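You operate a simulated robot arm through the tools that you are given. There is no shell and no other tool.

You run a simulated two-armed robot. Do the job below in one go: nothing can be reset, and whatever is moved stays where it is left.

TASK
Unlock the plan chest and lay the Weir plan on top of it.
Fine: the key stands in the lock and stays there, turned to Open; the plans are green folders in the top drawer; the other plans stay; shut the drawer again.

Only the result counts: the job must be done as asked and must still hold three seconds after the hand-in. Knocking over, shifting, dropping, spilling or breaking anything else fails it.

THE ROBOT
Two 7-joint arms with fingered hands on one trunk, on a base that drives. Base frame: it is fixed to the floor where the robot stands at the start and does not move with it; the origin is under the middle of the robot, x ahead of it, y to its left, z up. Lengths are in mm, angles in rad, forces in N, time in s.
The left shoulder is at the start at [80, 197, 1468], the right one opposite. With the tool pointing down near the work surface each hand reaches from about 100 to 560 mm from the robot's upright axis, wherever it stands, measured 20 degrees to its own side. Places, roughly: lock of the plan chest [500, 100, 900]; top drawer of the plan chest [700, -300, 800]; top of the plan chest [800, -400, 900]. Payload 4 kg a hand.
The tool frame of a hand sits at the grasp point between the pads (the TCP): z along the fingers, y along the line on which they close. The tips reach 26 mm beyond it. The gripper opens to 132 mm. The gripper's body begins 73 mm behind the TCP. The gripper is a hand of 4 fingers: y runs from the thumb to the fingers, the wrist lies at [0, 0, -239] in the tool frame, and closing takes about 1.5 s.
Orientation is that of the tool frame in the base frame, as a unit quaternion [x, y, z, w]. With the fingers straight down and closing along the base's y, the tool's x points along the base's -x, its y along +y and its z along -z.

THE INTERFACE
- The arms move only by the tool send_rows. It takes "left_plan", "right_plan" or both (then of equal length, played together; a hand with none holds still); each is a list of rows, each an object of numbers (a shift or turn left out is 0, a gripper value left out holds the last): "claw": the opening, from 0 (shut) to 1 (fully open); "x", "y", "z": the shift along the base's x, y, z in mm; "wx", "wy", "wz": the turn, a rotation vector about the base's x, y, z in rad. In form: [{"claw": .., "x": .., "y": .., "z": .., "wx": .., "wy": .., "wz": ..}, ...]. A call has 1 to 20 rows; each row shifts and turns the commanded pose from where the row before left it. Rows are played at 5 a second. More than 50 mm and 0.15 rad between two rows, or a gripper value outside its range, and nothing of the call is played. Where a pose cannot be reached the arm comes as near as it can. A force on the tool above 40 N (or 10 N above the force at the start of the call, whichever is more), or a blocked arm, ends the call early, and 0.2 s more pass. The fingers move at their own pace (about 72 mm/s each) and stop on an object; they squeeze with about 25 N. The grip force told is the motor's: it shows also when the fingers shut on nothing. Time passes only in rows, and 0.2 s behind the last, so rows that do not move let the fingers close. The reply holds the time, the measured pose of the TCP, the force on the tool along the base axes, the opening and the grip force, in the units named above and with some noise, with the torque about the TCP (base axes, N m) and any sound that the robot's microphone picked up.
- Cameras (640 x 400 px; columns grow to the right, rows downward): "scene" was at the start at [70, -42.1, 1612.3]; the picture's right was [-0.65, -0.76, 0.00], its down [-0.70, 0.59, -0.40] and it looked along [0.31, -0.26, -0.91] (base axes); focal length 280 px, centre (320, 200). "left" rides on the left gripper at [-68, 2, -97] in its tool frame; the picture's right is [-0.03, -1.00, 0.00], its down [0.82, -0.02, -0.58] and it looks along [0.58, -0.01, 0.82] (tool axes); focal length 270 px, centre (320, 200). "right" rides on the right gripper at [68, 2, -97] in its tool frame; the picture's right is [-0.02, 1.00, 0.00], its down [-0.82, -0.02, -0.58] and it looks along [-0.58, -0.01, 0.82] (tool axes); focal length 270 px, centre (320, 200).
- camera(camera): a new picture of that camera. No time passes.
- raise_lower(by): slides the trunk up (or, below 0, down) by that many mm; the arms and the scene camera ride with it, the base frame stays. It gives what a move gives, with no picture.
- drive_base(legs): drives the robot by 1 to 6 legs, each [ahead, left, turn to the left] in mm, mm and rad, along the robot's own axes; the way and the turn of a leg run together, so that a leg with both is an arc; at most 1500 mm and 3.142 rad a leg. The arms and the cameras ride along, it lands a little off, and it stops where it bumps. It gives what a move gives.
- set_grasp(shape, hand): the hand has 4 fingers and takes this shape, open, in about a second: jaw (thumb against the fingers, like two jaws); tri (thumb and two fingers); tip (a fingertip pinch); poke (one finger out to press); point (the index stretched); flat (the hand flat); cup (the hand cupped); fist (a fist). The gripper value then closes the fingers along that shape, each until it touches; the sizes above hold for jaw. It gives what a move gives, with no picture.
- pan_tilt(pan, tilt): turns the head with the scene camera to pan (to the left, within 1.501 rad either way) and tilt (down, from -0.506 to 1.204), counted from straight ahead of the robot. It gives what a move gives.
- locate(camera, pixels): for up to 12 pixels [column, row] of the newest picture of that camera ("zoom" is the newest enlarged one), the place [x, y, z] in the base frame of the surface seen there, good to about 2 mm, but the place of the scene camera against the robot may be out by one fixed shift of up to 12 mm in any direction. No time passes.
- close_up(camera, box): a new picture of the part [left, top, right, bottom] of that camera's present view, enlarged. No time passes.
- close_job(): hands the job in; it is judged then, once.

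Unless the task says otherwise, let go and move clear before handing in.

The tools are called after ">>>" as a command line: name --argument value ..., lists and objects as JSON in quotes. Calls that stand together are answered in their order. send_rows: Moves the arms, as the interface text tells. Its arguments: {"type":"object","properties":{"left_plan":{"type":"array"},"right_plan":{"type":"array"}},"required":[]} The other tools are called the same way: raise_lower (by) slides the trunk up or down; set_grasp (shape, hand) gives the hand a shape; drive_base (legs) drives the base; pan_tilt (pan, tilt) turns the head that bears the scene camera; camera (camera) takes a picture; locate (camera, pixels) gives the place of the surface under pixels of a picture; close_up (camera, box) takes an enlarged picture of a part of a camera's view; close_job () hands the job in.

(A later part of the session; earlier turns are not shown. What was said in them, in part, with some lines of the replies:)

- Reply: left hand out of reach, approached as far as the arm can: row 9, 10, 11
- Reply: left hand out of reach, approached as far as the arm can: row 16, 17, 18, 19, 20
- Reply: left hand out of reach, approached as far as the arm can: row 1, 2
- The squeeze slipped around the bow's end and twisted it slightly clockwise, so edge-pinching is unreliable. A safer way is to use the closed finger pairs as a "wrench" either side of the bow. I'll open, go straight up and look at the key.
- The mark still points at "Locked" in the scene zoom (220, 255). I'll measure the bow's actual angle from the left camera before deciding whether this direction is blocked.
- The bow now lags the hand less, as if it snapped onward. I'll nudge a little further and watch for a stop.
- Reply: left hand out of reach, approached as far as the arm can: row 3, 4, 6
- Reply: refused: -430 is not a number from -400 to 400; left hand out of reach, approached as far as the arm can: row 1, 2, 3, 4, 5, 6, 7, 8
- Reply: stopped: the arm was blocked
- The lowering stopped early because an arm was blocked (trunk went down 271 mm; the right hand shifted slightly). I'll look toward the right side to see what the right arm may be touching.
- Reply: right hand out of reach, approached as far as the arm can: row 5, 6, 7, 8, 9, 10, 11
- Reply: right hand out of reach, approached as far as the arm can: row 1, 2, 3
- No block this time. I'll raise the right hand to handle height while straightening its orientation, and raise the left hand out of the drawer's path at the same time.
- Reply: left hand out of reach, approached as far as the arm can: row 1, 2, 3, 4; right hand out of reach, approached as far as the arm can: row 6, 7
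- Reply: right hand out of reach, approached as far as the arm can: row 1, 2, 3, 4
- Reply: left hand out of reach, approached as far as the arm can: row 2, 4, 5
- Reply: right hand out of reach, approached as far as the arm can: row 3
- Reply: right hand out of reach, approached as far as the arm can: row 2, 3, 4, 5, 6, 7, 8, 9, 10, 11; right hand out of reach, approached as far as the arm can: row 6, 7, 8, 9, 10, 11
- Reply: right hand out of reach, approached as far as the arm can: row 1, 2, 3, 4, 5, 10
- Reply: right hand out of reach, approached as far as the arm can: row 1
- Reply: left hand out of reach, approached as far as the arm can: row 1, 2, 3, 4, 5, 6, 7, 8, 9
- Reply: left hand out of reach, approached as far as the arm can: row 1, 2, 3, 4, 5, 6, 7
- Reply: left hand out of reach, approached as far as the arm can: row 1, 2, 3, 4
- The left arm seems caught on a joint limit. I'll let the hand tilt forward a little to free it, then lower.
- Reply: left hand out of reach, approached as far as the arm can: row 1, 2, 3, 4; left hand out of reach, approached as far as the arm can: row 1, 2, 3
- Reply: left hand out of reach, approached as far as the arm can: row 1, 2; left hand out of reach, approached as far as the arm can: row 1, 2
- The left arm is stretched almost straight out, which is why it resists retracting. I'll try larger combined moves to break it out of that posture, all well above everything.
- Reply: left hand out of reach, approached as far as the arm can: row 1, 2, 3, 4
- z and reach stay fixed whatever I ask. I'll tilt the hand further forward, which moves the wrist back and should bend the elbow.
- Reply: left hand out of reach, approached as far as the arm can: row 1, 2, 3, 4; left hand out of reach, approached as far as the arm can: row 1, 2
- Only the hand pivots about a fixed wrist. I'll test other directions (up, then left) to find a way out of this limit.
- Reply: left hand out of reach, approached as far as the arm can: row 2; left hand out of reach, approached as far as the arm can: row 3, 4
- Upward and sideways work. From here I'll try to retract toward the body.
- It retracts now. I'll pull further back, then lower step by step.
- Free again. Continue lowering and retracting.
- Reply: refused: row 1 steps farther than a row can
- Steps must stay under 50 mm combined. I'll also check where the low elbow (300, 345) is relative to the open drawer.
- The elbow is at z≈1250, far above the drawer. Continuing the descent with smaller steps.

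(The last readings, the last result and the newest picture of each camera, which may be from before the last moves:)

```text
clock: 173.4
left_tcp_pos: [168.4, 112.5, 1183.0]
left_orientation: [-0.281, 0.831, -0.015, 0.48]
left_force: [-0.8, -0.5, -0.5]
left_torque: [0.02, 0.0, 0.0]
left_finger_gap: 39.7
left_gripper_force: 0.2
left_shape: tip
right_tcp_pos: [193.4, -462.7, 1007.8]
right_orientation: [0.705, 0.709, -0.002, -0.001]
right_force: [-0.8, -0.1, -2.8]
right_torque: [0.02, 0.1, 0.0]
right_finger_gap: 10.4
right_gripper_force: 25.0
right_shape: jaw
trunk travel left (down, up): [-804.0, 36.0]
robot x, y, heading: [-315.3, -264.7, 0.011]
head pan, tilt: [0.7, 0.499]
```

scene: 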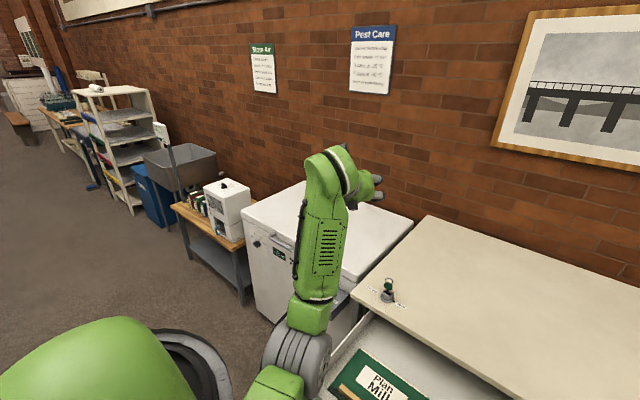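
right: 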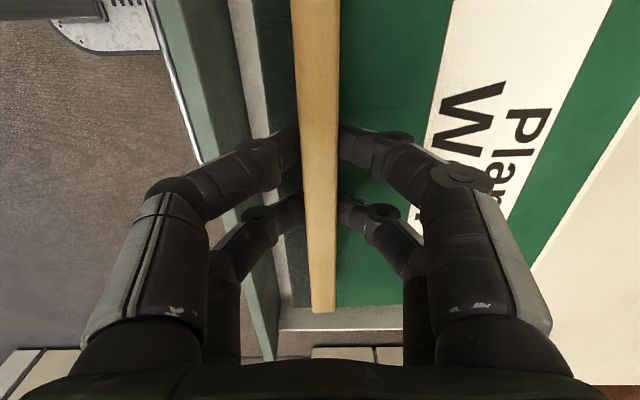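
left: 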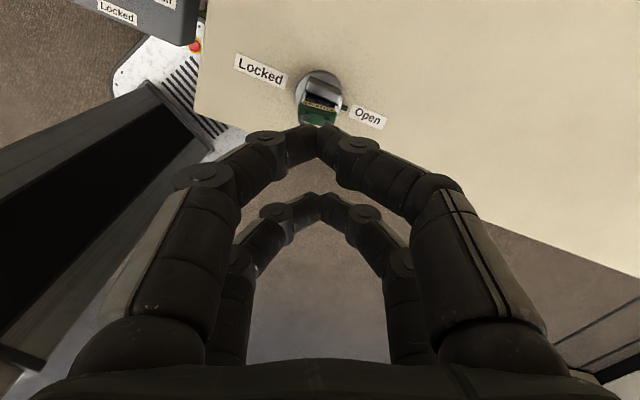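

The left hand now points forward and 33° down — good for pushing the drawer front directly. I'll back the base 150 mm for room, then lower the left hand in front of the drawer with fingers closed.

>>> drive_base --legs '[[-150, 0, -0.008]]'

>>> send_rows --left_plan '[{"x": -10, "y": -20, "z": -40, "wz": -0.1, "claw": 0.0}, {"x": -10, "y": -20, "z": -40, "wz": -0.1}, {"x": -10, "y": -20, "z": -40, "wz": -0.1}, {"y": -20, "z": -40}, {"y": -20, "z": -40}, {"x": 0}]'

>>> pan_tilt --pan 0.0 --tilt 0.8

>>> camera --camera "scene"

```text
clock: 174.8
left_tcp_pos: [25.5, 111.6, 1181.3]
left_orientation: [-0.28, 0.832, -0.015, 0.478]
left_force: [-0.2, 0.0, -0.6]
left_torque: [-0.02, 0.01, 0.02]
left_finger_gap: 39.6
left_gripper_force: 0.1
left_shape: tip
right_tcp_pos: [47.2, -463.3, 1006.1]
right_orientation: [0.706, 0.708, -0.002, -0.003]
right_force: [0.5, 0.0, -1.7]
right_torque: [0.01, 0.1, 0.0]
right_finger_gap: 10.4
right_gripper_force: 24.6
right_shape: jaw
trunk travel left (down, up): [-804.0, 36.0]
robot x, y, heading: [-464.8, -261.5, 0.009]
head pan, tilt: [0.7, 0.499]
```

```text
clock: 176.2
left_tcp_pos: [59.0, 25.9, 1118.1]
left_orientation: [-0.177, 0.862, -0.071, 0.47]
left_force: [-0.4, -1.0, 0.3]
left_torque: [-0.04, 0.01, -0.01]
left_finger_gap: 0.2
left_gripper_force: 25.0
left_shape: tip
left hand out of reach, approached as far as the arm can: row 1, 2, 3, 4, 5
right_tcp_pos: [46.4, -462.7, 1006.0]
right_orientation: [0.706, 0.708, -0.002, -0.002]
right_force: [0.3, -0.1, -0.6]
right_torque: [0.0, 0.1, 0.02]
right_finger_gap: 10.5
right_gripper_force: 25.5
right_shape: jaw
trunk travel left (down, up): [-804.0, 36.0]
robot x, y, heading: [-461.4, -263.5, 0.005]
head pan, tilt: [0.7, 0.499]
```

```text
clock: 177.2
left_tcp_pos: [56.4, 23.0, 1120.3]
left_orientation: [-0.176, 0.861, -0.071, 0.471]
left_force: [-0.5, -0.9, 0.1]
left_torque: [-0.01, -0.01, 0.0]
left_finger_gap: 0.0
left_gripper_force: 24.9
left_shape: tip
right_tcp_pos: [43.4, -464.2, 1008.4]
right_orientation: [0.706, 0.708, -0.002, -0.001]
right_force: [-0.1, -0.1, -0.7]
right_torque: [0.02, 0.08, -0.03]
right_finger_gap: 10.5
right_gripper_force: 24.8
right_shape: jaw
trunk travel left (down, up): [-804.0, 36.0]
robot x, y, heading: [-461.3, -265.9, 0.005]
head pan, tilt: [0.0, 0.799]
```

```text
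taken
```

scene: 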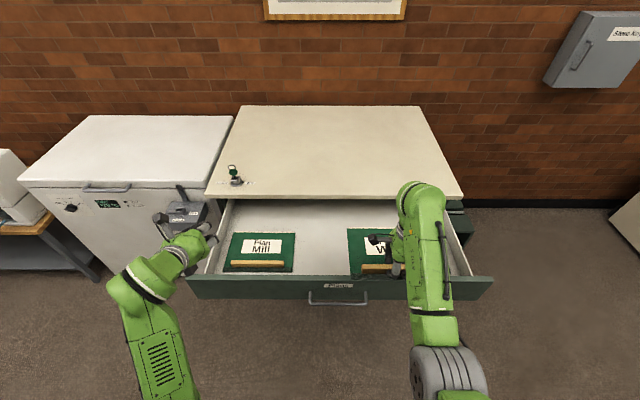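

The left arm is awkwardly limited here. Since the folder is already held high, an alternative is to set it on the chest top first with the drawer still open, if the body can come close enough. I'll measure the robot's own front against the drawer.

>>> pan_tilt --pan 0.0 --tilt 1.2

>>> camera --camera "scene"

>>> locate --camera "scene" --pixels '[[320, 300], [320, 330], [320, 360], [320, 280], [200, 350], [440, 350], [320, 390], [150, 350], [100, 300], [260, 300], [380, 300]]'

```text
clock: 178.1
left_tcp_pos: [56.5, 23.7, 1119.7]
left_orientation: [-0.176, 0.861, -0.07, 0.471]
left_force: [-0.5, -0.2, -0.5]
left_torque: [-0.03, 0.0, 0.0]
left_finger_gap: 0.1
left_gripper_force: 24.8
left_shape: tip
right_tcp_pos: [43.6, -463.0, 1007.3]
right_orientation: [0.706, 0.708, -0.001, -0.002]
right_force: [-0.3, -0.1, -1.6]
right_torque: [0.01, 0.09, -0.01]
right_finger_gap: 10.3
right_gripper_force: 25.2
right_shape: jaw
trunk travel left (down, up): [-804.0, 36.0]
robot x, y, heading: [-459.4, -263.5, 0.001]
head pan, tilt: [0.0, 1.201]
```

```text
taken
```

scene: 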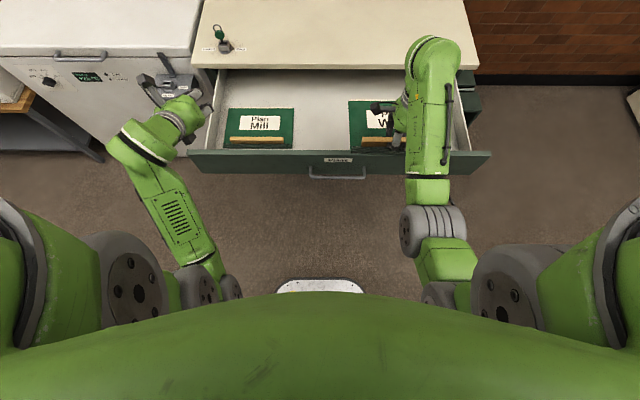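

```text
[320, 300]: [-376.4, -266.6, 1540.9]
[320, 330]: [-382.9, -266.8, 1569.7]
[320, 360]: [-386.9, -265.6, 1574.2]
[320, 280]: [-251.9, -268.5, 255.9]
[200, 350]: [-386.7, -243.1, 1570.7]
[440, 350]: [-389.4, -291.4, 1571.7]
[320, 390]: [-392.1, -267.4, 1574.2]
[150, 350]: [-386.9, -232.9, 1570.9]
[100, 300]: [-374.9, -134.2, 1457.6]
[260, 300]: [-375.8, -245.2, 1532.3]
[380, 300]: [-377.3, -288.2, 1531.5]
```

The torso front is only about 85 mm ahead of the robot's axis and the mast looks no thicker, so the body can come near the open drawer (handle at x≈32). I'll check how low the arms' elbows hang before driving in.

>>> locate --camera "scene" --pixels '[[205, 280], [230, 288], [175, 215], [130, 150], [185, 120], [205, 260], [430, 230], [440, 290], [410, 245], [340, 172], [340, 160], [395, 140]]'

```text
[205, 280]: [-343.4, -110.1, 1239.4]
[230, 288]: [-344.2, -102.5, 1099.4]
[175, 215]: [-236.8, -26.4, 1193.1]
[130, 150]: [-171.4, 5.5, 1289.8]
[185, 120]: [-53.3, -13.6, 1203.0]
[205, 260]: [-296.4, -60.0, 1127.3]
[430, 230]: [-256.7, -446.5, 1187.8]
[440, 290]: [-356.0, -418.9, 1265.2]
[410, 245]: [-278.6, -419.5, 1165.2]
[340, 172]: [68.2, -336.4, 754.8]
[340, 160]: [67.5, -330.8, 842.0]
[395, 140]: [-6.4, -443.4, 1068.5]
```

All arm parts are above z≈1050, clear of the drawer (870) and chest top (901). I'll drive forward 340 mm over the open drawer with the folder held high.

>>> drive_base --legs '[[250, 0, 0]]'

>>> camera --camera "scene"

>>> locate --camera "scene" --pixels '[[320, 300], [320, 285], [320, 270], [320, 250], [340, 230], [340, 215]]'

```text
clock: 180.0
left_tcp_pos: [306.1, 29.2, 1121.3]
left_orientation: [-0.178, 0.86, -0.071, 0.472]
left_force: [0.1, -0.3, 0.5]
left_torque: [0.01, -0.05, 0.02]
left_finger_gap: 0.0
left_gripper_force: 24.9
left_shape: tip
right_tcp_pos: [296.8, -459.4, 1009.6]
right_orientation: [0.704, 0.71, 0.001, 0.001]
right_force: [-0.4, 0.3, -1.3]
right_torque: [0.05, 0.06, -0.02]
right_finger_gap: 10.6
right_gripper_force: 25.5
right_shape: jaw
trunk travel left (down, up): [-804.0, 36.0]
robot x, y, heading: [-205.7, -261.3, 0.01]
head pan, tilt: [0.0, 1.201]
```

```text
taken
```

scene: 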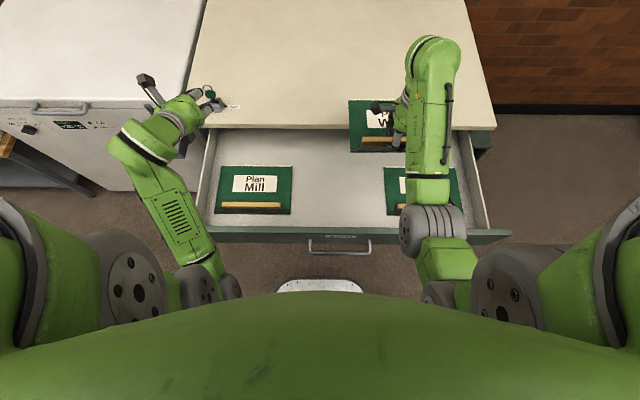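

```text
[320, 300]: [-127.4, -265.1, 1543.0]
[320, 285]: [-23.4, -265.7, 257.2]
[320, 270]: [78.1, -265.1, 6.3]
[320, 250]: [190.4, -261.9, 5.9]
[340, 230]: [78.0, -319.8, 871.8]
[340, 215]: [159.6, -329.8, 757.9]
```

Clear so far (handle at (340,245), about 150 mm ahead of the body). A further 80 mm brings the folder over the chest top.

>>> drive_base --legs '[[80, 0, -0.008]]'

>>> camera --camera "scene"

>>> camera --camera "right"

```text
clock: 181.0
left_tcp_pos: [381.5, 25.0, 1124.9]
left_orientation: [-0.174, 0.86, -0.072, 0.475]
left_force: [-0.9, 0.5, 1.2]
left_torque: [0.01, -0.02, 0.01]
left_finger_gap: 0.1
left_gripper_force: 24.9
left_shape: tip
right_tcp_pos: [368.1, -461.6, 1012.3]
right_orientation: [0.707, 0.708, 0.002, 0.002]
right_force: [-1.0, 0.7, -1.1]
right_torque: [0.01, 0.02, -0.04]
right_finger_gap: 10.9
right_gripper_force: 25.1
right_shape: jaw
trunk travel left (down, up): [-804.0, 36.0]
robot x, y, heading: [-130.7, -258.8, 0.009]
head pan, tilt: [0.0, 1.201]
```

```text
taken
```

scene: 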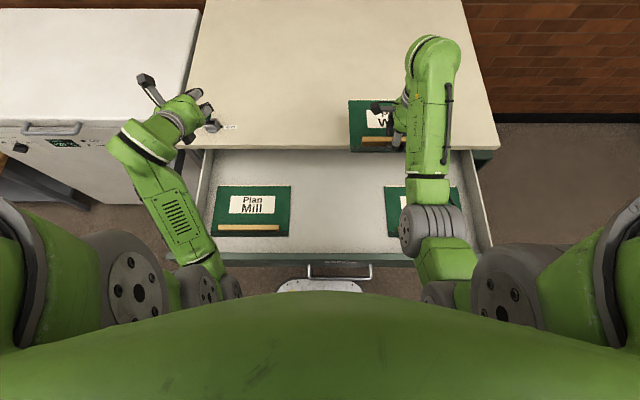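

```text
taken
```

right: 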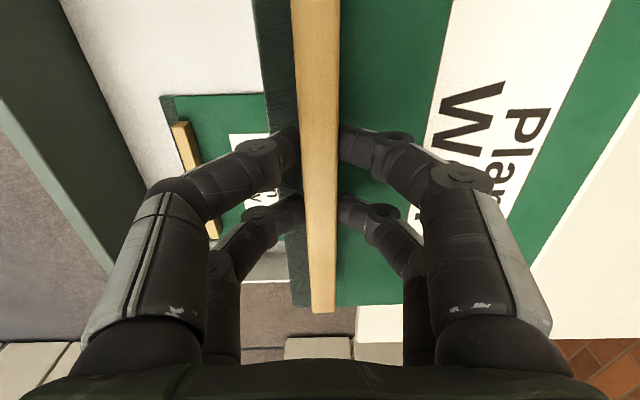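

The folder overhangs the front of the chest top already. I'll extend the right arm forward in stages to bring the whole folder over the top.

>>> send_rows --right_plan '[{"x": 20}, {"x": 20}, {"x": 20}, {"x": 0}]'

>>> locate --camera "scene" --pixels '[[330, 262], [340, 265], [300, 255], [310, 263]]'

```text
clock: 182.0
left_tcp_pos: [390.4, 24.8, 1118.2]
left_orientation: [-0.174, 0.862, -0.071, 0.47]
left_force: [0.0, -0.6, -0.1]
left_torque: [0.0, -0.01, -0.02]
left_finger_gap: 0.0
left_gripper_force: 24.9
left_shape: tip
right_tcp_pos: [436.1, -463.4, 1006.7]
right_orientation: [0.706, 0.708, -0.002, -0.002]
right_force: [0.5, 0.0, -1.4]
right_torque: [0.04, 0.07, 0.02]
right_finger_gap: 10.5
right_gripper_force: 25.2
right_shape: jaw
trunk travel left (down, up): [-804.0, 36.0]
robot x, y, heading: [-124.9, -259.4, 0.005]
head pan, tilt: [0.0, 1.201]
```

```text
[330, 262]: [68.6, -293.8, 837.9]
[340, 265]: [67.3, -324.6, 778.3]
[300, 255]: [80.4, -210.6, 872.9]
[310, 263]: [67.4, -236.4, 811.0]
```

Sway settled; TCP x 436 with the drawer unmoved. One more step forward, then lower gently.

>>> send_rows --right_plan '[{"x": 12}, {"x": 12}, {"z": -12}, {"z": -12}, {"x": 0}]'

>>> camera --camera "right"

```text
clock: 183.2
left_tcp_pos: [389.7, 25.4, 1119.0]
left_orientation: [-0.175, 0.862, -0.072, 0.47]
left_force: [-0.1, -0.4, 0.2]
left_torque: [0.03, 0.02, 0.01]
left_finger_gap: 0.0
left_gripper_force: 24.6
left_shape: tip
right_tcp_pos: [458.3, -462.3, 984.1]
right_orientation: [0.707, 0.708, -0.001, -0.001]
right_force: [0.0, 0.2, -1.3]
right_torque: [0.04, 0.07, -0.02]
right_finger_gap: 10.5
right_gripper_force: 25.2
right_shape: jaw
trunk travel left (down, up): [-804.0, 36.0]
robot x, y, heading: [-128.9, -259.3, -0.0]
head pan, tilt: [0.0, 1.201]
```

```text
taken
```

right: 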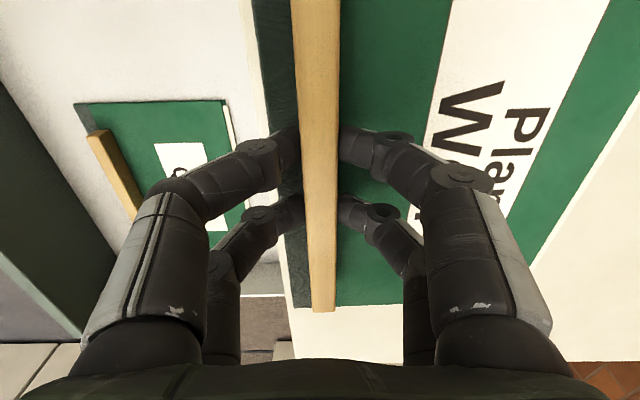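

The folder's front edge now lies inside the chest top's edge (dark strip right of the cream edge at column ~270). A touch more forward and lower toward contact.

>>> send_rows --right_plan '[{"x": 10, "z": -8}, {"x": 8, "z": -8}, {"z": -8}, {"z": -8}, {"x": 0}]'

>>> camera --camera "scene"

```text
clock: 184.4
left_tcp_pos: [388.9, 25.3, 1119.4]
left_orientation: [-0.174, 0.862, -0.073, 0.47]
left_force: [0.0, -0.6, -0.8]
left_torque: [0.02, 0.0, 0.02]
left_finger_gap: 0.1
left_gripper_force: 24.7
left_shape: tip
right_tcp_pos: [476.4, -462.9, 953.4]
right_orientation: [0.706, 0.708, -0.002, -0.001]
right_force: [-0.7, -0.4, -1.3]
right_torque: [0.02, 0.05, 0.01]
right_finger_gap: 10.3
right_gripper_force: 24.7
right_shape: jaw
trunk travel left (down, up): [-804.0, 36.0]
robot x, y, heading: [-130.6, -264.6, 0.001]
head pan, tilt: [0.0, 1.201]
```

```text
taken
```

scene: 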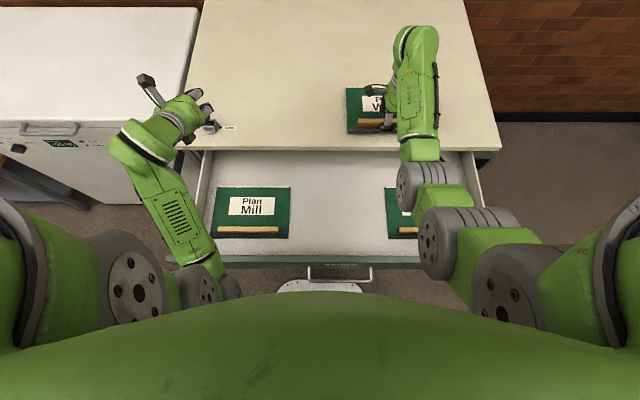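

Now ~12 mm above the chest top, entirely inside its edge. Lowering the last bit slowly.

>>> send_rows --right_plan '[{"z": -4}, {"z": -3}, {"z": -2}, {"z": 0}]'

>>> send_rows --right_plan '[{"z": -2}, {"z": -1}, {"z": 0}]'

>>> camera --camera "right"

```text
clock: 185.4
left_tcp_pos: [387.9, 25.6, 1120.0]
left_orientation: [-0.175, 0.862, -0.072, 0.471]
left_force: [-0.2, 1.2, 0.5]
left_torque: [-0.02, 0.0, -0.03]
left_finger_gap: 0.0
left_gripper_force: 25.3
left_shape: tip
right_tcp_pos: [476.4, -461.3, 943.1]
right_orientation: [0.706, 0.708, -0.001, -0.001]
right_force: [0.5, -0.9, -1.0]
right_torque: [0.01, 0.02, 0.01]
right_finger_gap: 10.7
right_gripper_force: 24.9
right_shape: jaw
trunk travel left (down, up): [-804.0, 36.0]
robot x, y, heading: [-128.8, -257.6, 0.004]
head pan, tilt: [0.0, 1.201]
```

```text
clock: 186.2
left_tcp_pos: [387.5, 25.2, 1120.7]
left_orientation: [-0.175, 0.862, -0.071, 0.471]
left_force: [-0.4, -0.5, -0.8]
left_torque: [-0.01, 0.01, 0.0]
left_finger_gap: 0.1
left_gripper_force: 25.3
left_shape: tip
right_tcp_pos: [477.3, -461.8, 939.8]
right_orientation: [0.707, 0.708, -0.002, -0.001]
right_force: [-0.8, -0.4, -0.6]
right_torque: [0.0, -0.05, -0.04]
right_finger_gap: 10.2
right_gripper_force: 24.9
right_shape: jaw
trunk travel left (down, up): [-804.0, 36.0]
robot x, y, heading: [-128.6, -258.3, 0.002]
head pan, tilt: [0.0, 1.201]
```

```text
taken
```

right: 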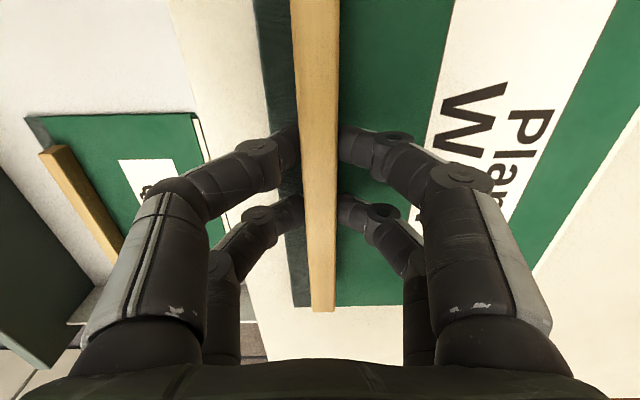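

The torque has dropped to about zero (folder's far side is touching down). Another 2 mm, then check.

>>> send_rows --right_plan '[{"z": -1}, {"z": -1}, {"z": 0}]'

>>> close_up --camera "scene" --box '[330, 70, 430, 140]'

```text
clock: 187.0
left_tcp_pos: [388.4, 25.5, 1119.6]
left_orientation: [-0.174, 0.862, -0.071, 0.471]
left_force: [-0.1, 0.0, -0.6]
left_torque: [0.0, 0.03, -0.03]
left_finger_gap: 0.2
left_gripper_force: 26.0
left_shape: tip
right_tcp_pos: [477.5, -461.8, 937.4]
right_orientation: [0.707, 0.708, -0.002, -0.002]
right_force: [0.8, -0.5, -1.6]
right_torque: [0.02, -0.04, -0.01]
right_finger_gap: 10.3
right_gripper_force: 25.0
right_shape: jaw
trunk travel left (down, up): [-804.0, 36.0]
robot x, y, heading: [-126.4, -261.0, 0.003]
head pan, tilt: [0.0, 1.201]
```

```text
5.71 times, centred on (380, 105) of scene
```

zoom: 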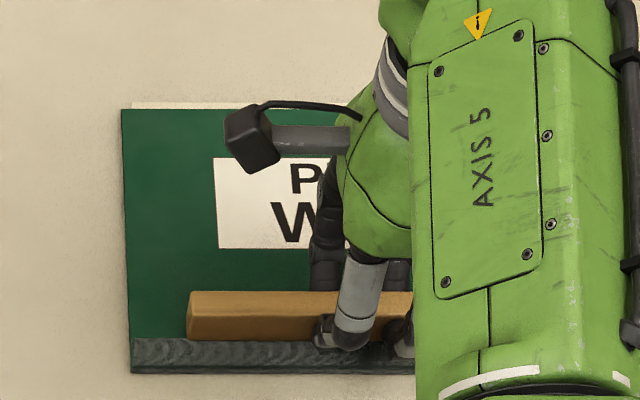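

Still carrying about 1.5 N at the batten; lowering another few millimetres until it rests.

>>> send_rows --right_plan '[{"z": -1}, {"z": -1}, {"z": 0}]'

>>> send_rows --right_plan '[{"z": -1}, {"z": -1}, {"z": 0}]'

```text
clock: 187.8
left_tcp_pos: [388.6, 26.5, 1120.3]
left_orientation: [-0.175, 0.861, -0.072, 0.472]
left_force: [0.3, 0.8, 0.0]
left_torque: [-0.03, 0.04, -0.01]
left_finger_gap: 0.0
left_gripper_force: 25.6
left_shape: tip
right_tcp_pos: [477.4, -461.8, 937.7]
right_orientation: [0.707, 0.708, 0.0, 0.001]
right_force: [2.0, 1.8, 8.6]
right_torque: [0.04, -0.09, 0.01]
right_finger_gap: 10.6
right_gripper_force: 25.6
right_shape: jaw
trunk travel left (down, up): [-804.0, 36.0]
robot x, y, heading: [-126.8, -261.2, 0.005]
head pan, tilt: [0.0, 1.201]
```

```text
clock: 188.6
left_tcp_pos: [386.4, 25.8, 1121.4]
left_orientation: [-0.174, 0.861, -0.073, 0.472]
left_force: [-0.7, -0.1, -0.5]
left_torque: [0.0, -0.02, 0.03]
left_finger_gap: 0.0
left_gripper_force: 25.1
left_shape: tip
right_tcp_pos: [477.2, -462.2, 936.7]
right_orientation: [0.706, 0.708, 0.001, 0.002]
right_force: [1.5, -1.7, 18.3]
right_torque: [0.02, -0.07, 0.03]
right_finger_gap: 11.0
right_gripper_force: 24.9
right_shape: jaw
trunk travel left (down, up): [-804.0, 36.0]
robot x, y, heading: [-126.1, -261.4, 0.002]
head pan, tilt: [0.0, 1.201]
```

It's now pressing (18 N), so the folder rests fully. I'll ease up 2.5 mm and open the fingers gently.

>>> send_rows --right_plan '[{"z": 1.5}, {"z": 1}, {"z": 0}, {"claw": 0.12}, {"claw": 0.16}, {"claw": 0.25}, {"claw": 0.4}, {"claw": 0.5}, {"claw": 0.5}, {"claw": 0.5}]'

>>> camera --camera "right"

```text
clock: 190.8
left_tcp_pos: [388.5, 25.7, 1120.5]
left_orientation: [-0.176, 0.861, -0.071, 0.472]
left_force: [-0.3, -0.3, 0.1]
left_torque: [-0.03, 0.01, 0.03]
left_finger_gap: 0.0
left_gripper_force: 24.4
left_shape: tip
right_tcp_pos: [478.2, -462.5, 936.4]
right_orientation: [0.706, 0.708, -0.001, -0.001]
right_force: [-0.4, -0.9, -0.2]
right_torque: [0.01, -0.02, 0.01]
right_finger_gap: 65.6
right_gripper_force: 0.1
right_shape: jaw
trunk travel left (down, up): [-804.0, 36.0]
robot x, y, heading: [-127.4, -260.0, 0.008]
head pan, tilt: [0.0, 1.201]
```

```text
taken
```

right: 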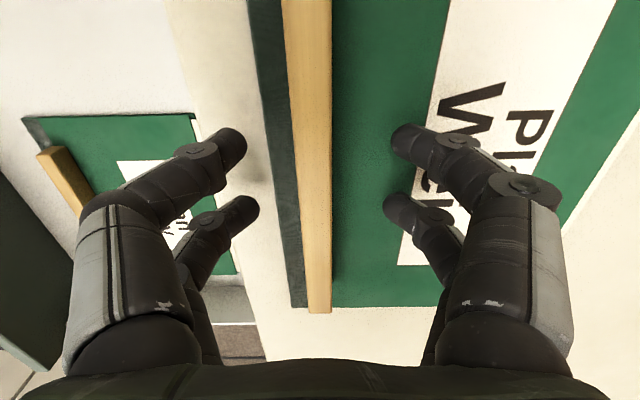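

Released cleanly; the folder lies flat. I'll lift the hand straight up.

>>> send_rows --right_plan '[{"z": 15}, {"z": 20}, {"z": 20}, {"z": 20}, {"z": 0}]'

>>> camera --camera "right"

>>> locate --camera "right" --pixels '[[310, 100], [320, 240], [270, 60], [290, 250], [400, 250], [230, 60], [560, 150]]'

```text
clock: 192.0
left_tcp_pos: [388.6, 25.0, 1120.3]
left_orientation: [-0.174, 0.862, -0.072, 0.472]
left_force: [-0.8, 0.5, -0.3]
left_torque: [0.02, 0.01, -0.01]
left_finger_gap: 0.3
left_gripper_force: 25.2
left_shape: tip
right_tcp_pos: [478.3, -462.2, 1011.6]
right_orientation: [0.707, 0.707, -0.001, -0.002]
right_force: [0.0, 0.1, 0.0]
right_torque: [0.0, 0.02, -0.03]
right_finger_gap: 65.4
right_gripper_force: 0.1
right_shape: jaw
trunk travel left (down, up): [-804.0, 36.0]
robot x, y, heading: [-126.7, -261.9, 0.004]
head pan, tilt: [0.0, 1.201]
```

```text
taken
```

right: 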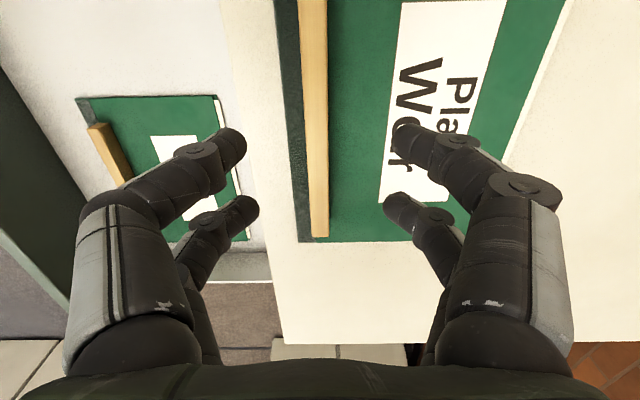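

```text
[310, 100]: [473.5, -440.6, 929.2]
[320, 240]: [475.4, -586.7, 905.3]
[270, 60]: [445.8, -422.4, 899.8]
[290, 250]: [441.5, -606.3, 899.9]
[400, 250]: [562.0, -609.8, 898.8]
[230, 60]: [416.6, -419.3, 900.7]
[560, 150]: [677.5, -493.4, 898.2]
```

The Weir plan lies flat on the chest top (batten x≈473, front edge ≈455, chest edge 416). Now to shut the drawer: I'll back the base away and shift left, keeping both hands high.

>>> drive_base --legs '[[-220, 0, 0], [0, 100, 0]]'

>>> send_rows --right_plan '[{"x": -25, "y": 4, "wz": 0.1428, "claw": 0.0}, {"x": -25, "y": 4, "wz": 0.1428}, {"x": -25, "y": 4, "wz": 0.1428}, {"x": -25, "y": 4, "wz": 0.1428}, {"x": -25, "y": 4, "wz": 0.1428}, {"x": -25, "y": 4, "wz": 0.1428}, {"x": -25, "y": 4, "wz": 0.1428}, {"x": -25, "y": 4, "wz": 0.1428}, {"x": -25, "y": 4, "wz": 0.1428}, {"x": -25, "y": 4, "wz": 0.1428}, {"x": -25, "y": 4, "wz": 0.1428}, {"x": 0}]'

>>> camera --camera "scene"

```text
clock: 194.4
left_tcp_pos: [170.7, 115.7, 1121.0]
left_orientation: [-0.172, 0.862, -0.069, 0.471]
left_force: [0.0, -0.5, 0.2]
left_torque: [0.04, 0.02, 0.01]
left_finger_gap: 0.0
left_gripper_force: 25.0
left_shape: tip
right_tcp_pos: [259.1, -369.9, 1009.5]
right_orientation: [0.707, 0.707, 0.0, -0.004]
right_force: [-0.2, -0.3, 0.3]
right_torque: [0.03, 0.0, -0.01]
right_finger_gap: 65.3
right_gripper_force: 0.1
right_shape: jaw
trunk travel left (down, up): [-804.0, 36.0]
robot x, y, heading: [-350.5, -163.1, 0.001]
head pan, tilt: [0.0, 1.201]
```

```text
clock: 197.0
left_tcp_pos: [168.6, 122.7, 1119.3]
left_orientation: [-0.174, 0.862, -0.072, 0.471]
left_force: [-0.4, 0.4, 0.0]
left_torque: [0.04, -0.02, -0.01]
left_finger_gap: 0.3
left_gripper_force: 25.6
left_shape: tip
right_tcp_pos: [-19.8, -321.9, 1010.9]
right_orientation: [-0.001, 1.0, -0.002, 0.0]
right_force: [0.0, -0.4, -0.3]
right_torque: [-0.02, 0.0, 0.01]
right_finger_gap: 0.1
right_gripper_force: 24.7
right_shape: jaw
trunk travel left (down, up): [-804.0, 36.0]
robot x, y, heading: [-346.3, -158.5, 0.0]
head pan, tilt: [0.0, 1.201]
```

```text
taken
```

scene: 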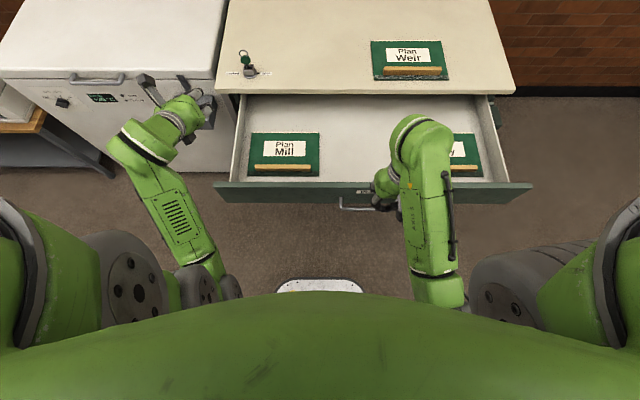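

Right hand is in front of the handle at x≈−20, high. Descending in stages and checking the clearance to the bar.

>>> send_rows --right_plan '[{"z": -25}, {"z": -25}, {"z": -25}, {"z": -25}, {"z": 0}]'

>>> camera --camera "right"

```text
clock: 198.2
left_tcp_pos: [168.5, 123.4, 1120.0]
left_orientation: [-0.175, 0.862, -0.072, 0.471]
left_force: [-0.4, 0.2, 0.7]
left_torque: [-0.03, 0.01, 0.0]
left_finger_gap: 0.1
left_gripper_force: 25.0
left_shape: tip
right_tcp_pos: [-16.6, -320.9, 909.3]
right_orientation: [-0.001, 1.0, -0.003, 0.0]
right_force: [0.4, -0.7, 1.1]
right_torque: [0.0, 0.01, 0.01]
right_finger_gap: 0.1
right_gripper_force: 24.9
right_shape: jaw
trunk travel left (down, up): [-804.0, 36.0]
robot x, y, heading: [-347.6, -163.3, -0.0]
head pan, tilt: [0.0, 1.201]
```

```text
taken
```

right: 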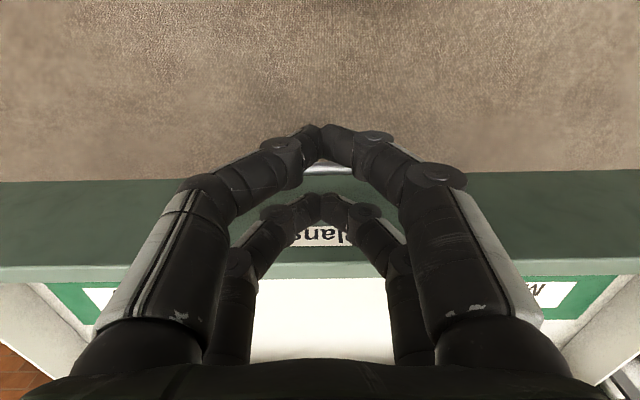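

The bar peeks at (325,168) beyond the fingers. I'll measure bar and panel.

>>> locate --camera "right" --pixels '[[318, 168], [330, 170], [100, 185], [100, 268], [320, 160], [550, 270]]'

>>> close_up --camera "right" --box '[260, 110, 380, 260]'

```text
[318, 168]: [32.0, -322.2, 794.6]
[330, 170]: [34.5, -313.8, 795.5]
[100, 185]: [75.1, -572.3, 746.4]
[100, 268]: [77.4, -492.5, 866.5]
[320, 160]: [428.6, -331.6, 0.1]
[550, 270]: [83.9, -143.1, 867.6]
```

```text
2.67 times, centred on (320, 185) of right
```

zoom: 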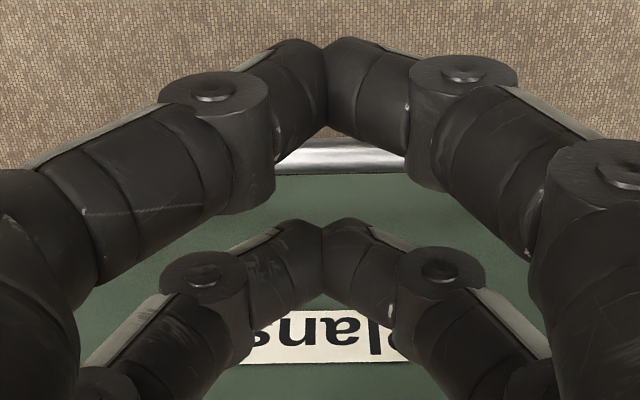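

Bar front at about x 30, fingers' front at about x 10 — clear. Descending to z ≈ 802.

>>> send_rows --right_plan '[{"z": -25}, {"z": -25}, {"z": -25}, {"z": -20}, {"z": -12}, {"z": 0}]'

>>> camera --camera "right"

```text
clock: 199.6
left_tcp_pos: [168.2, 122.9, 1118.7]
left_orientation: [-0.174, 0.861, -0.072, 0.471]
left_force: [0.3, 0.1, 0.0]
left_torque: [0.04, 0.01, -0.02]
left_finger_gap: 0.0
left_gripper_force: 24.9
left_shape: tip
right_tcp_pos: [-18.1, -320.2, 803.6]
right_orientation: [0.0, 1.0, -0.002, -0.001]
right_force: [-0.1, 0.5, 0.4]
right_torque: [0.03, -0.03, -0.04]
right_finger_gap: 0.0
right_gripper_force: 25.1
right_shape: jaw
trunk travel left (down, up): [-804.0, 36.0]
robot x, y, heading: [-342.5, -162.0, 0.006]
head pan, tilt: [0.0, 1.201]
```

```text
taken
```

right: 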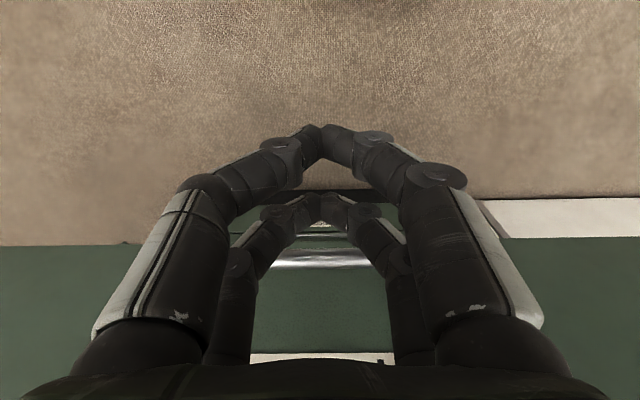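

In position behind the bar's front side. I'll push gently with the arm first to test contact.

>>> send_rows --right_plan '[{"x": 10}, {"x": 10}, {"x": 10}, {"x": 10}, {"x": 10}, {"x": 0}]'

>>> camera --camera "right"

```text
clock: 201.0
left_tcp_pos: [169.4, 123.1, 1119.2]
left_orientation: [-0.175, 0.862, -0.072, 0.47]
left_force: [-0.4, 0.2, 0.1]
left_torque: [0.01, 0.0, 0.02]
left_finger_gap: 0.0
left_gripper_force: 25.1
left_shape: tip
right_tcp_pos: [31.6, -321.9, 803.9]
right_orientation: [0.0, 1.0, -0.002, 0.0]
right_force: [-0.1, -0.5, -0.3]
right_torque: [0.01, -0.02, -0.04]
right_finger_gap: 0.0
right_gripper_force: 25.1
right_shape: jaw
trunk travel left (down, up): [-804.0, 36.0]
robot x, y, heading: [-345.4, -162.4, 0.005]
head pan, tilt: [0.0, 1.201]
```

```text
taken
```

right: 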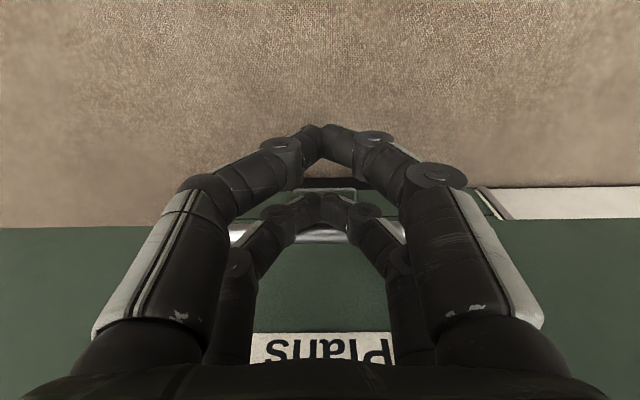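

No force; I'll check whether the drawer moved with the hand.

>>> locate --camera "right" --pixels '[[237, 236], [320, 240], [400, 230], [320, 290], [320, 345], [100, 300]]'

>>> close_up --camera "right" --box '[220, 160, 420, 300]'

>>> camera --camera "scene"

```text
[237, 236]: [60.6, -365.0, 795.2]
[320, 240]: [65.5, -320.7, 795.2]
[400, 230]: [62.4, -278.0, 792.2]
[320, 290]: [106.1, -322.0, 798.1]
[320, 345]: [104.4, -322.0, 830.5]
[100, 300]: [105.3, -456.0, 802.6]
```

```text
2.86 times, centred on (320, 230) of right
```

zoom: 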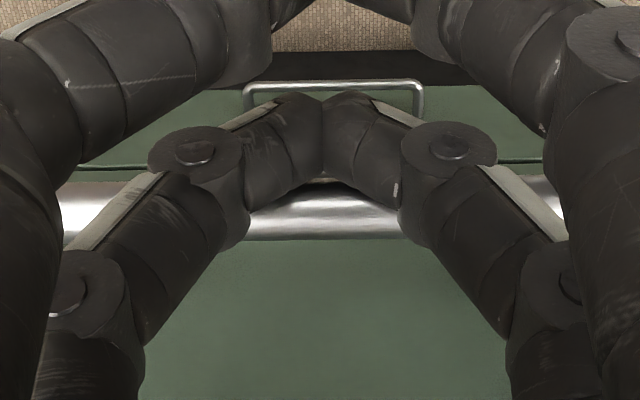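

```text
taken
```

scene: 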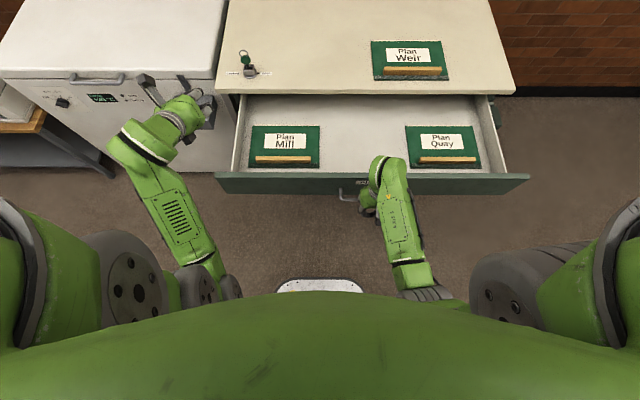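

The push works (bar now at x≈62, panel at 105). I'll drive the base forward 200 mm, pushing the drawer in, and check.

>>> drive_base --legs '[[200, 0, 0]]'

>>> camera --camera "right"

>>> camera --camera "scene"

```text
clock: 202.6
left_tcp_pos: [364.2, 126.8, 1121.5]
left_orientation: [-0.177, 0.861, -0.072, 0.472]
left_force: [-0.3, -0.3, 0.1]
left_torque: [-0.01, -0.01, 0.0]
left_finger_gap: 0.0
left_gripper_force: 25.0
left_shape: tip
right_tcp_pos: [230.3, -316.5, 805.3]
right_orientation: [-0.002, 1.0, -0.001, 0.002]
right_force: [-0.4, 0.1, -0.1]
right_torque: [0.0, -0.02, 0.04]
right_finger_gap: 0.0
right_gripper_force: 25.2
right_shape: jaw
trunk travel left (down, up): [-804.0, 36.0]
robot x, y, heading: [-148.2, -159.7, 0.009]
head pan, tilt: [0.0, 1.201]
```

```text
taken
```

right: 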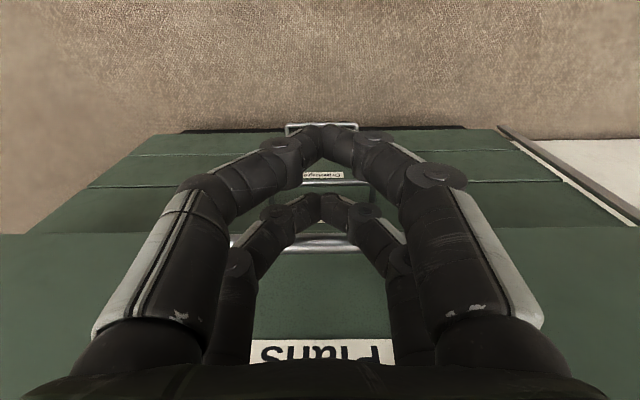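

```text
taken
```

scene: 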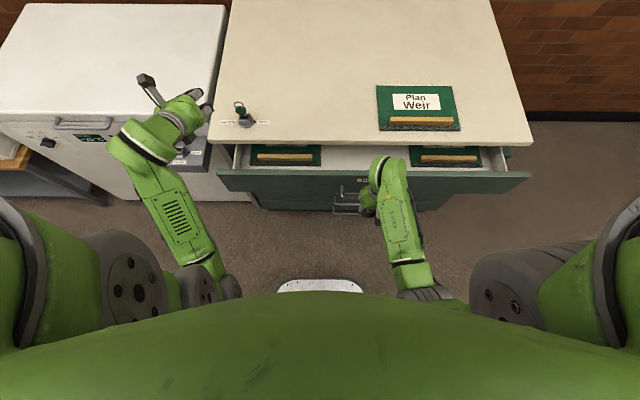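

Moving in nicely; the Weir plan and key are undisturbed. Another 110 mm with the base.

>>> drive_base --legs '[[110, 0, -0.005]]'

>>> camera --camera "right"

>>> camera --camera "scene"

```text
clock: 203.8
left_tcp_pos: [474.2, 123.8, 1122.6]
left_orientation: [-0.173, 0.86, -0.073, 0.474]
left_force: [-0.6, -0.4, 0.6]
left_torque: [0.01, -0.05, 0.03]
left_finger_gap: 0.0
left_gripper_force: 24.8
left_shape: tip
right_tcp_pos: [339.9, -320.4, 806.2]
right_orientation: [0.0, 1.0, -0.001, 0.004]
right_force: [0.1, 0.3, 0.8]
right_torque: [0.03, -0.04, 0.02]
right_finger_gap: 0.1
right_gripper_force: 24.8
right_shape: jaw
trunk travel left (down, up): [-804.0, 36.0]
robot x, y, heading: [-39.3, -157.1, -0.003]
head pan, tilt: [0.0, 1.201]
```

```text
taken
```

right: 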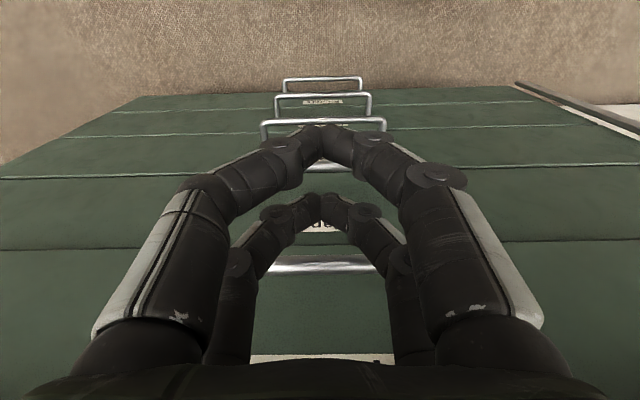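

```text
taken
```

scene: 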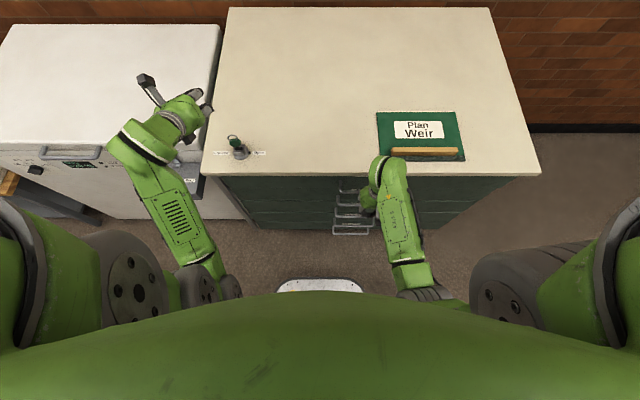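

The drawer appears to have coasted ahead of the hand (bar at (320,263)). I'll measure how far it still is from shut.

>>> locate --camera "right" --pixels '[[320, 263], [320, 300], [320, 340], [560, 260], [560, 200], [560, 230], [60, 260], [60, 210], [320, 360]]'

>>> close_up --camera "right" --box '[420, 140, 640, 380]'

```text
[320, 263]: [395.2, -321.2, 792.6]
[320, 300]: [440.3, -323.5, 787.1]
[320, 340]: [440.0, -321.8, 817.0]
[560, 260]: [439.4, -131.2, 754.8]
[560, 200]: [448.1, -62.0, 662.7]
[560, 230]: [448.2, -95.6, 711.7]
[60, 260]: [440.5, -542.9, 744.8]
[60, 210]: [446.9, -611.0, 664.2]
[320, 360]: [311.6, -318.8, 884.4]
```

```text
1.67 times, centred on (530, 260) of right
```

zoom: 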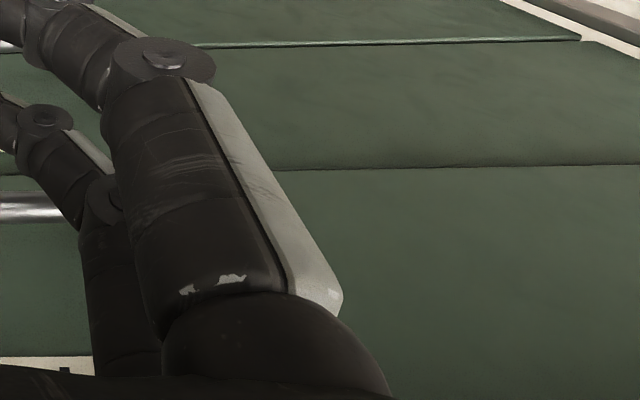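

Only about 8 mm remains (panel 440 vs. 448 for the other drawers). I'll finish with the arm, slowly, watching the force.

>>> send_rows --right_plan '[{"x": 10}, {"x": 10}, {"x": 4}, {"x": 2}, {"x": 2}, {"x": 2}, {"x": 0}]'

>>> send_rows --right_plan '[{"x": 1.5}, {"x": 1.5}, {"x": 1.5}, {"x": 0}]'

>>> camera --camera "right"

>>> locate --camera "right" --pixels '[[320, 300], [320, 330], [560, 260], [560, 200], [60, 260], [60, 210], [320, 250]]'

```text
clock: 205.4
left_tcp_pos: [482.1, 123.0, 1120.1]
left_orientation: [-0.173, 0.862, -0.073, 0.47]
left_force: [0.5, 0.4, -0.1]
left_torque: [0.01, -0.01, -0.02]
left_finger_gap: 0.0
left_gripper_force: 24.5
left_shape: tip
right_tcp_pos: [374.6, -320.1, 803.6]
right_orientation: [0.001, 1.0, -0.002, 0.0]
right_force: [0.5, 0.3, -0.9]
right_torque: [0.01, 0.0, 0.01]
right_finger_gap: 0.0
right_gripper_force: 24.8
right_shape: jaw
trunk travel left (down, up): [-804.0, 36.0]
robot x, y, heading: [-35.9, -160.5, 0.002]
head pan, tilt: [0.0, 1.201]
```

```text
clock: 206.4
left_tcp_pos: [481.3, 123.5, 1119.5]
left_orientation: [-0.173, 0.862, -0.073, 0.471]
left_force: [-0.8, 0.6, -0.2]
left_torque: [-0.01, -0.01, 0.01]
left_finger_gap: 0.2
left_gripper_force: 24.5
left_shape: tip
right_tcp_pos: [376.3, -319.9, 803.1]
right_orientation: [0.001, 1.0, -0.002, 0.0]
right_force: [-5.3, 0.0, 1.9]
right_torque: [0.01, 0.06, 0.01]
right_finger_gap: 0.0
right_gripper_force: 24.5
right_shape: jaw
trunk travel left (down, up): [-804.0, 36.0]
robot x, y, heading: [-34.9, -159.8, 0.001]
head pan, tilt: [0.0, 1.201]
```

```text
taken
```

right: 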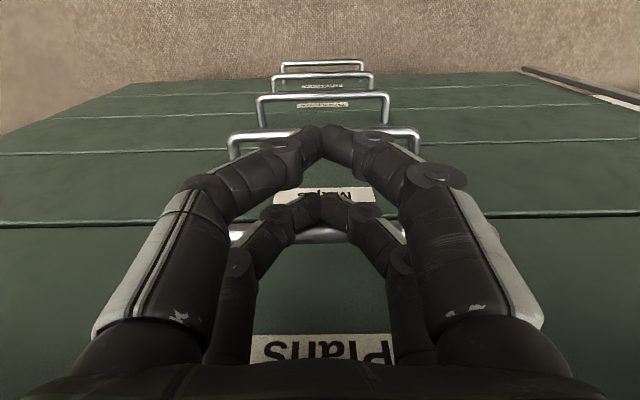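

```text
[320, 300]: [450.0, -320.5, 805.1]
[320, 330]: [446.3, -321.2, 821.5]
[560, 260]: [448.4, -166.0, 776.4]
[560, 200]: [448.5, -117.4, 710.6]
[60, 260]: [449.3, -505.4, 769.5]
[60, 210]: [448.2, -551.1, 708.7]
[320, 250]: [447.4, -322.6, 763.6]
```

The panel is flush with the others (448–449) and the force is rising (−5 N). A small extra push to confirm the stop, then back off.

>>> send_rows --right_plan '[{"x": 1.5}, {"x": 1}, {"x": 0}]'

>>> send_rows --right_plan '[{"x": -3}, {"x": -10}, {"x": -20}, {"x": -20}, {"x": 0}]'

>>> camera --camera "right"

>>> locate --camera "right" --pixels '[[320, 300], [560, 260], [560, 180], [60, 260], [60, 180], [320, 335]]'

```text
clock: 207.2
left_tcp_pos: [480.0, 124.1, 1120.5]
left_orientation: [-0.173, 0.862, -0.073, 0.471]
left_force: [0.1, 0.8, -0.1]
left_torque: [0.04, -0.01, 0.02]
left_finger_gap: 0.1
left_gripper_force: 25.0
left_shape: tip
right_tcp_pos: [377.1, -320.6, 802.7]
right_orientation: [0.001, 1.0, -0.002, 0.0]
right_force: [-9.1, 0.8, -0.9]
right_torque: [-0.02, 0.17, 0.03]
right_finger_gap: 0.0
right_gripper_force: 25.0
right_shape: jaw
trunk travel left (down, up): [-804.0, 36.0]
robot x, y, heading: [-35.7, -165.4, 0.0]
head pan, tilt: [0.0, 1.201]
```

```text
clock: 208.4
left_tcp_pos: [481.9, 123.3, 1118.7]
left_orientation: [-0.173, 0.862, -0.073, 0.471]
left_force: [-0.4, 0.1, -0.1]
left_torque: [0.02, 0.0, -0.02]
left_finger_gap: 0.0
left_gripper_force: 24.9
left_shape: tip
right_tcp_pos: [327.8, -319.8, 804.5]
right_orientation: [0.001, 1.0, -0.001, 0.0]
right_force: [-0.4, 0.1, 0.0]
right_torque: [-0.01, 0.03, 0.03]
right_finger_gap: 0.0
right_gripper_force: 24.9
right_shape: jaw
trunk travel left (down, up): [-804.0, 36.0]
robot x, y, heading: [-36.8, -163.1, -0.0]
head pan, tilt: [0.0, 1.201]
```

```text
taken
```

right: 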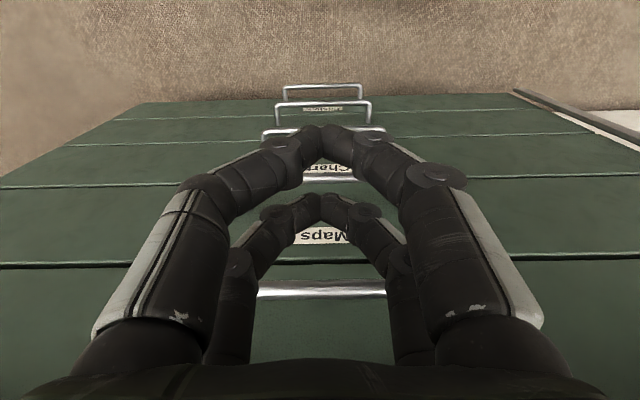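

```text
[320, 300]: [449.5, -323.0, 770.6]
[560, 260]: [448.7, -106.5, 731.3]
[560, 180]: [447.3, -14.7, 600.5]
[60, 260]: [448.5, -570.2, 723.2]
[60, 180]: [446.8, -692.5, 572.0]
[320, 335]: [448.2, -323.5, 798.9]
```

The drawer stays shut flush (448–449). I'll drive back clear of everything and do a final visual check.

>>> drive_base --legs '[[-300, 0, 0]]'

>>> pan_tilt --pan -0.1 --tilt 0.85

>>> camera --camera "scene"

```text
clock: 210.5
left_tcp_pos: [184.3, 122.0, 1117.7]
left_orientation: [-0.172, 0.863, -0.074, 0.469]
left_force: [-0.2, -0.4, -0.3]
left_torque: [-0.01, -0.01, -0.02]
left_finger_gap: 0.1
left_gripper_force: 25.2
left_shape: tip
right_tcp_pos: [27.7, -321.0, 801.7]
right_orientation: [0.002, 1.0, -0.001, -0.001]
right_force: [0.6, -0.2, -0.4]
right_torque: [0.0, 0.04, -0.01]
right_finger_gap: 0.1
right_gripper_force: 25.2
right_shape: jaw
trunk travel left (down, up): [-804.0, 36.0]
robot x, y, heading: [-336.4, -163.4, -0.002]
head pan, tilt: [0.0, 1.201]
```

```text
clock: 211.3
left_tcp_pos: [182.6, 121.7, 1118.8]
left_orientation: [-0.17, 0.862, -0.075, 0.471]
left_force: [0.5, 0.3, -0.1]
left_torque: [0.01, -0.01, -0.01]
left_finger_gap: 0.1
left_gripper_force: 24.7
left_shape: tip
right_tcp_pos: [26.7, -319.6, 804.8]
right_orientation: [0.003, 1.0, -0.002, 0.0]
right_force: [0.3, -0.2, 0.2]
right_torque: [0.01, -0.02, -0.01]
right_finger_gap: 0.0
right_gripper_force: 25.2
right_shape: jaw
trunk travel left (down, up): [-804.0, 36.0]
robot x, y, heading: [-334.1, -159.6, -0.005]
head pan, tilt: [-0.099, 0.85]
```

```text
taken
```

scene: 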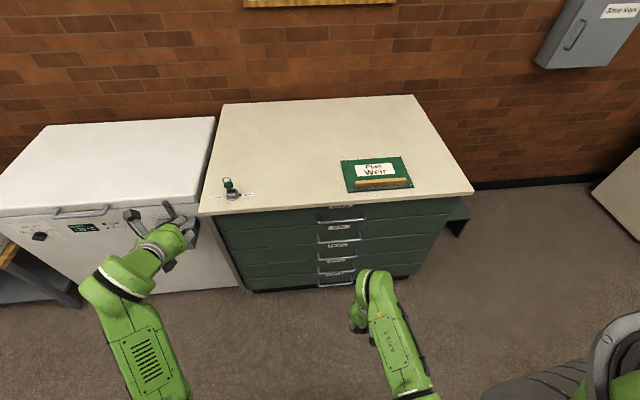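

>>> close_up --camera "scene" --box '[195, 165, 275, 215]'

>>> close_up --camera "scene" --box '[200, 140, 480, 300]'

>>> locate --camera "scene" --pixels '[[232, 195], [241, 195], [250, 195], [215, 197], [340, 218], [350, 225], [380, 182], [350, 190], [410, 185]]'

```text
8.00 times, centred on (235, 190) of scene
```

zoom: 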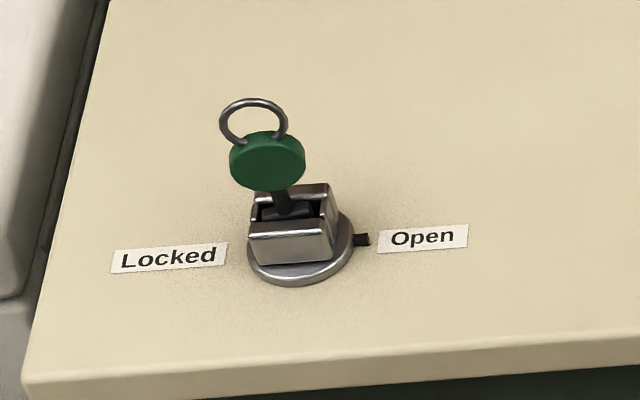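

```text
2.29 times, centred on (340, 220) of scene
```

zoom: 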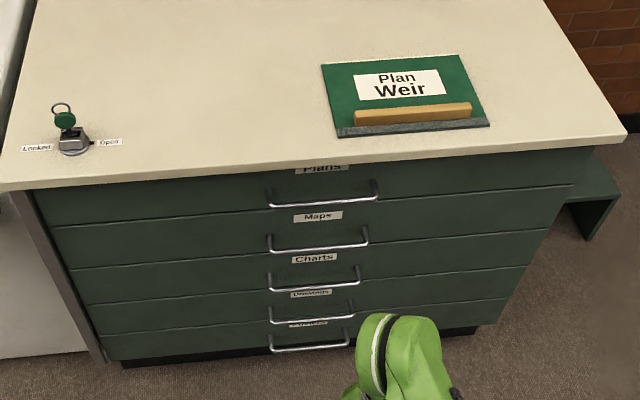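

```text
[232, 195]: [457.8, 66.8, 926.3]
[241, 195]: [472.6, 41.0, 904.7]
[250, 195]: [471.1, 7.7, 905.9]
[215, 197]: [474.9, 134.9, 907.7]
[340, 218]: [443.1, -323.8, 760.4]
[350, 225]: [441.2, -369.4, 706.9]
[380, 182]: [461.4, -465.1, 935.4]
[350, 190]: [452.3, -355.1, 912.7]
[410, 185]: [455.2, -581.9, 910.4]
```

The final picture shows the mark pointing at "Open" with the key standing in the lock (zoom (362,238)). "Plan Weir" lies flat on the chest top, and the "Plans" drawer is shut flush (face 443 vs. 441 below it in the scene view). Both hands are clear, so I'm handing the job in.

>>> close_job

```text
The job is handed in.
```

The plan chest is unlocked and the Weir plan lies flat on top of it. The job is handed in, but I haven't been told the verdict.

- **Key:** it stands in the lock, and the mark points straight at "Open". It turned counter-clockwise. I first tried clockwise and met a stop at about 0.4 N m. The key took no visible harm.
- **Weir plan:** it rests on the right-hand part of the chest top, entirely inside the front edge.
- **Drawer:** it is shut flush with the drawers below. The Mill and Quay plans were still in it when I last saw inside, as it was closing.
- **Surroundings:** nothing else looked moved in the last picture. Once, while I was lowering the trunk, the robot reported its arm blocked and stopped. I saw nothing touching it and took it to be the folded right elbow.

Both hands were well clear of the chest at hand-in.
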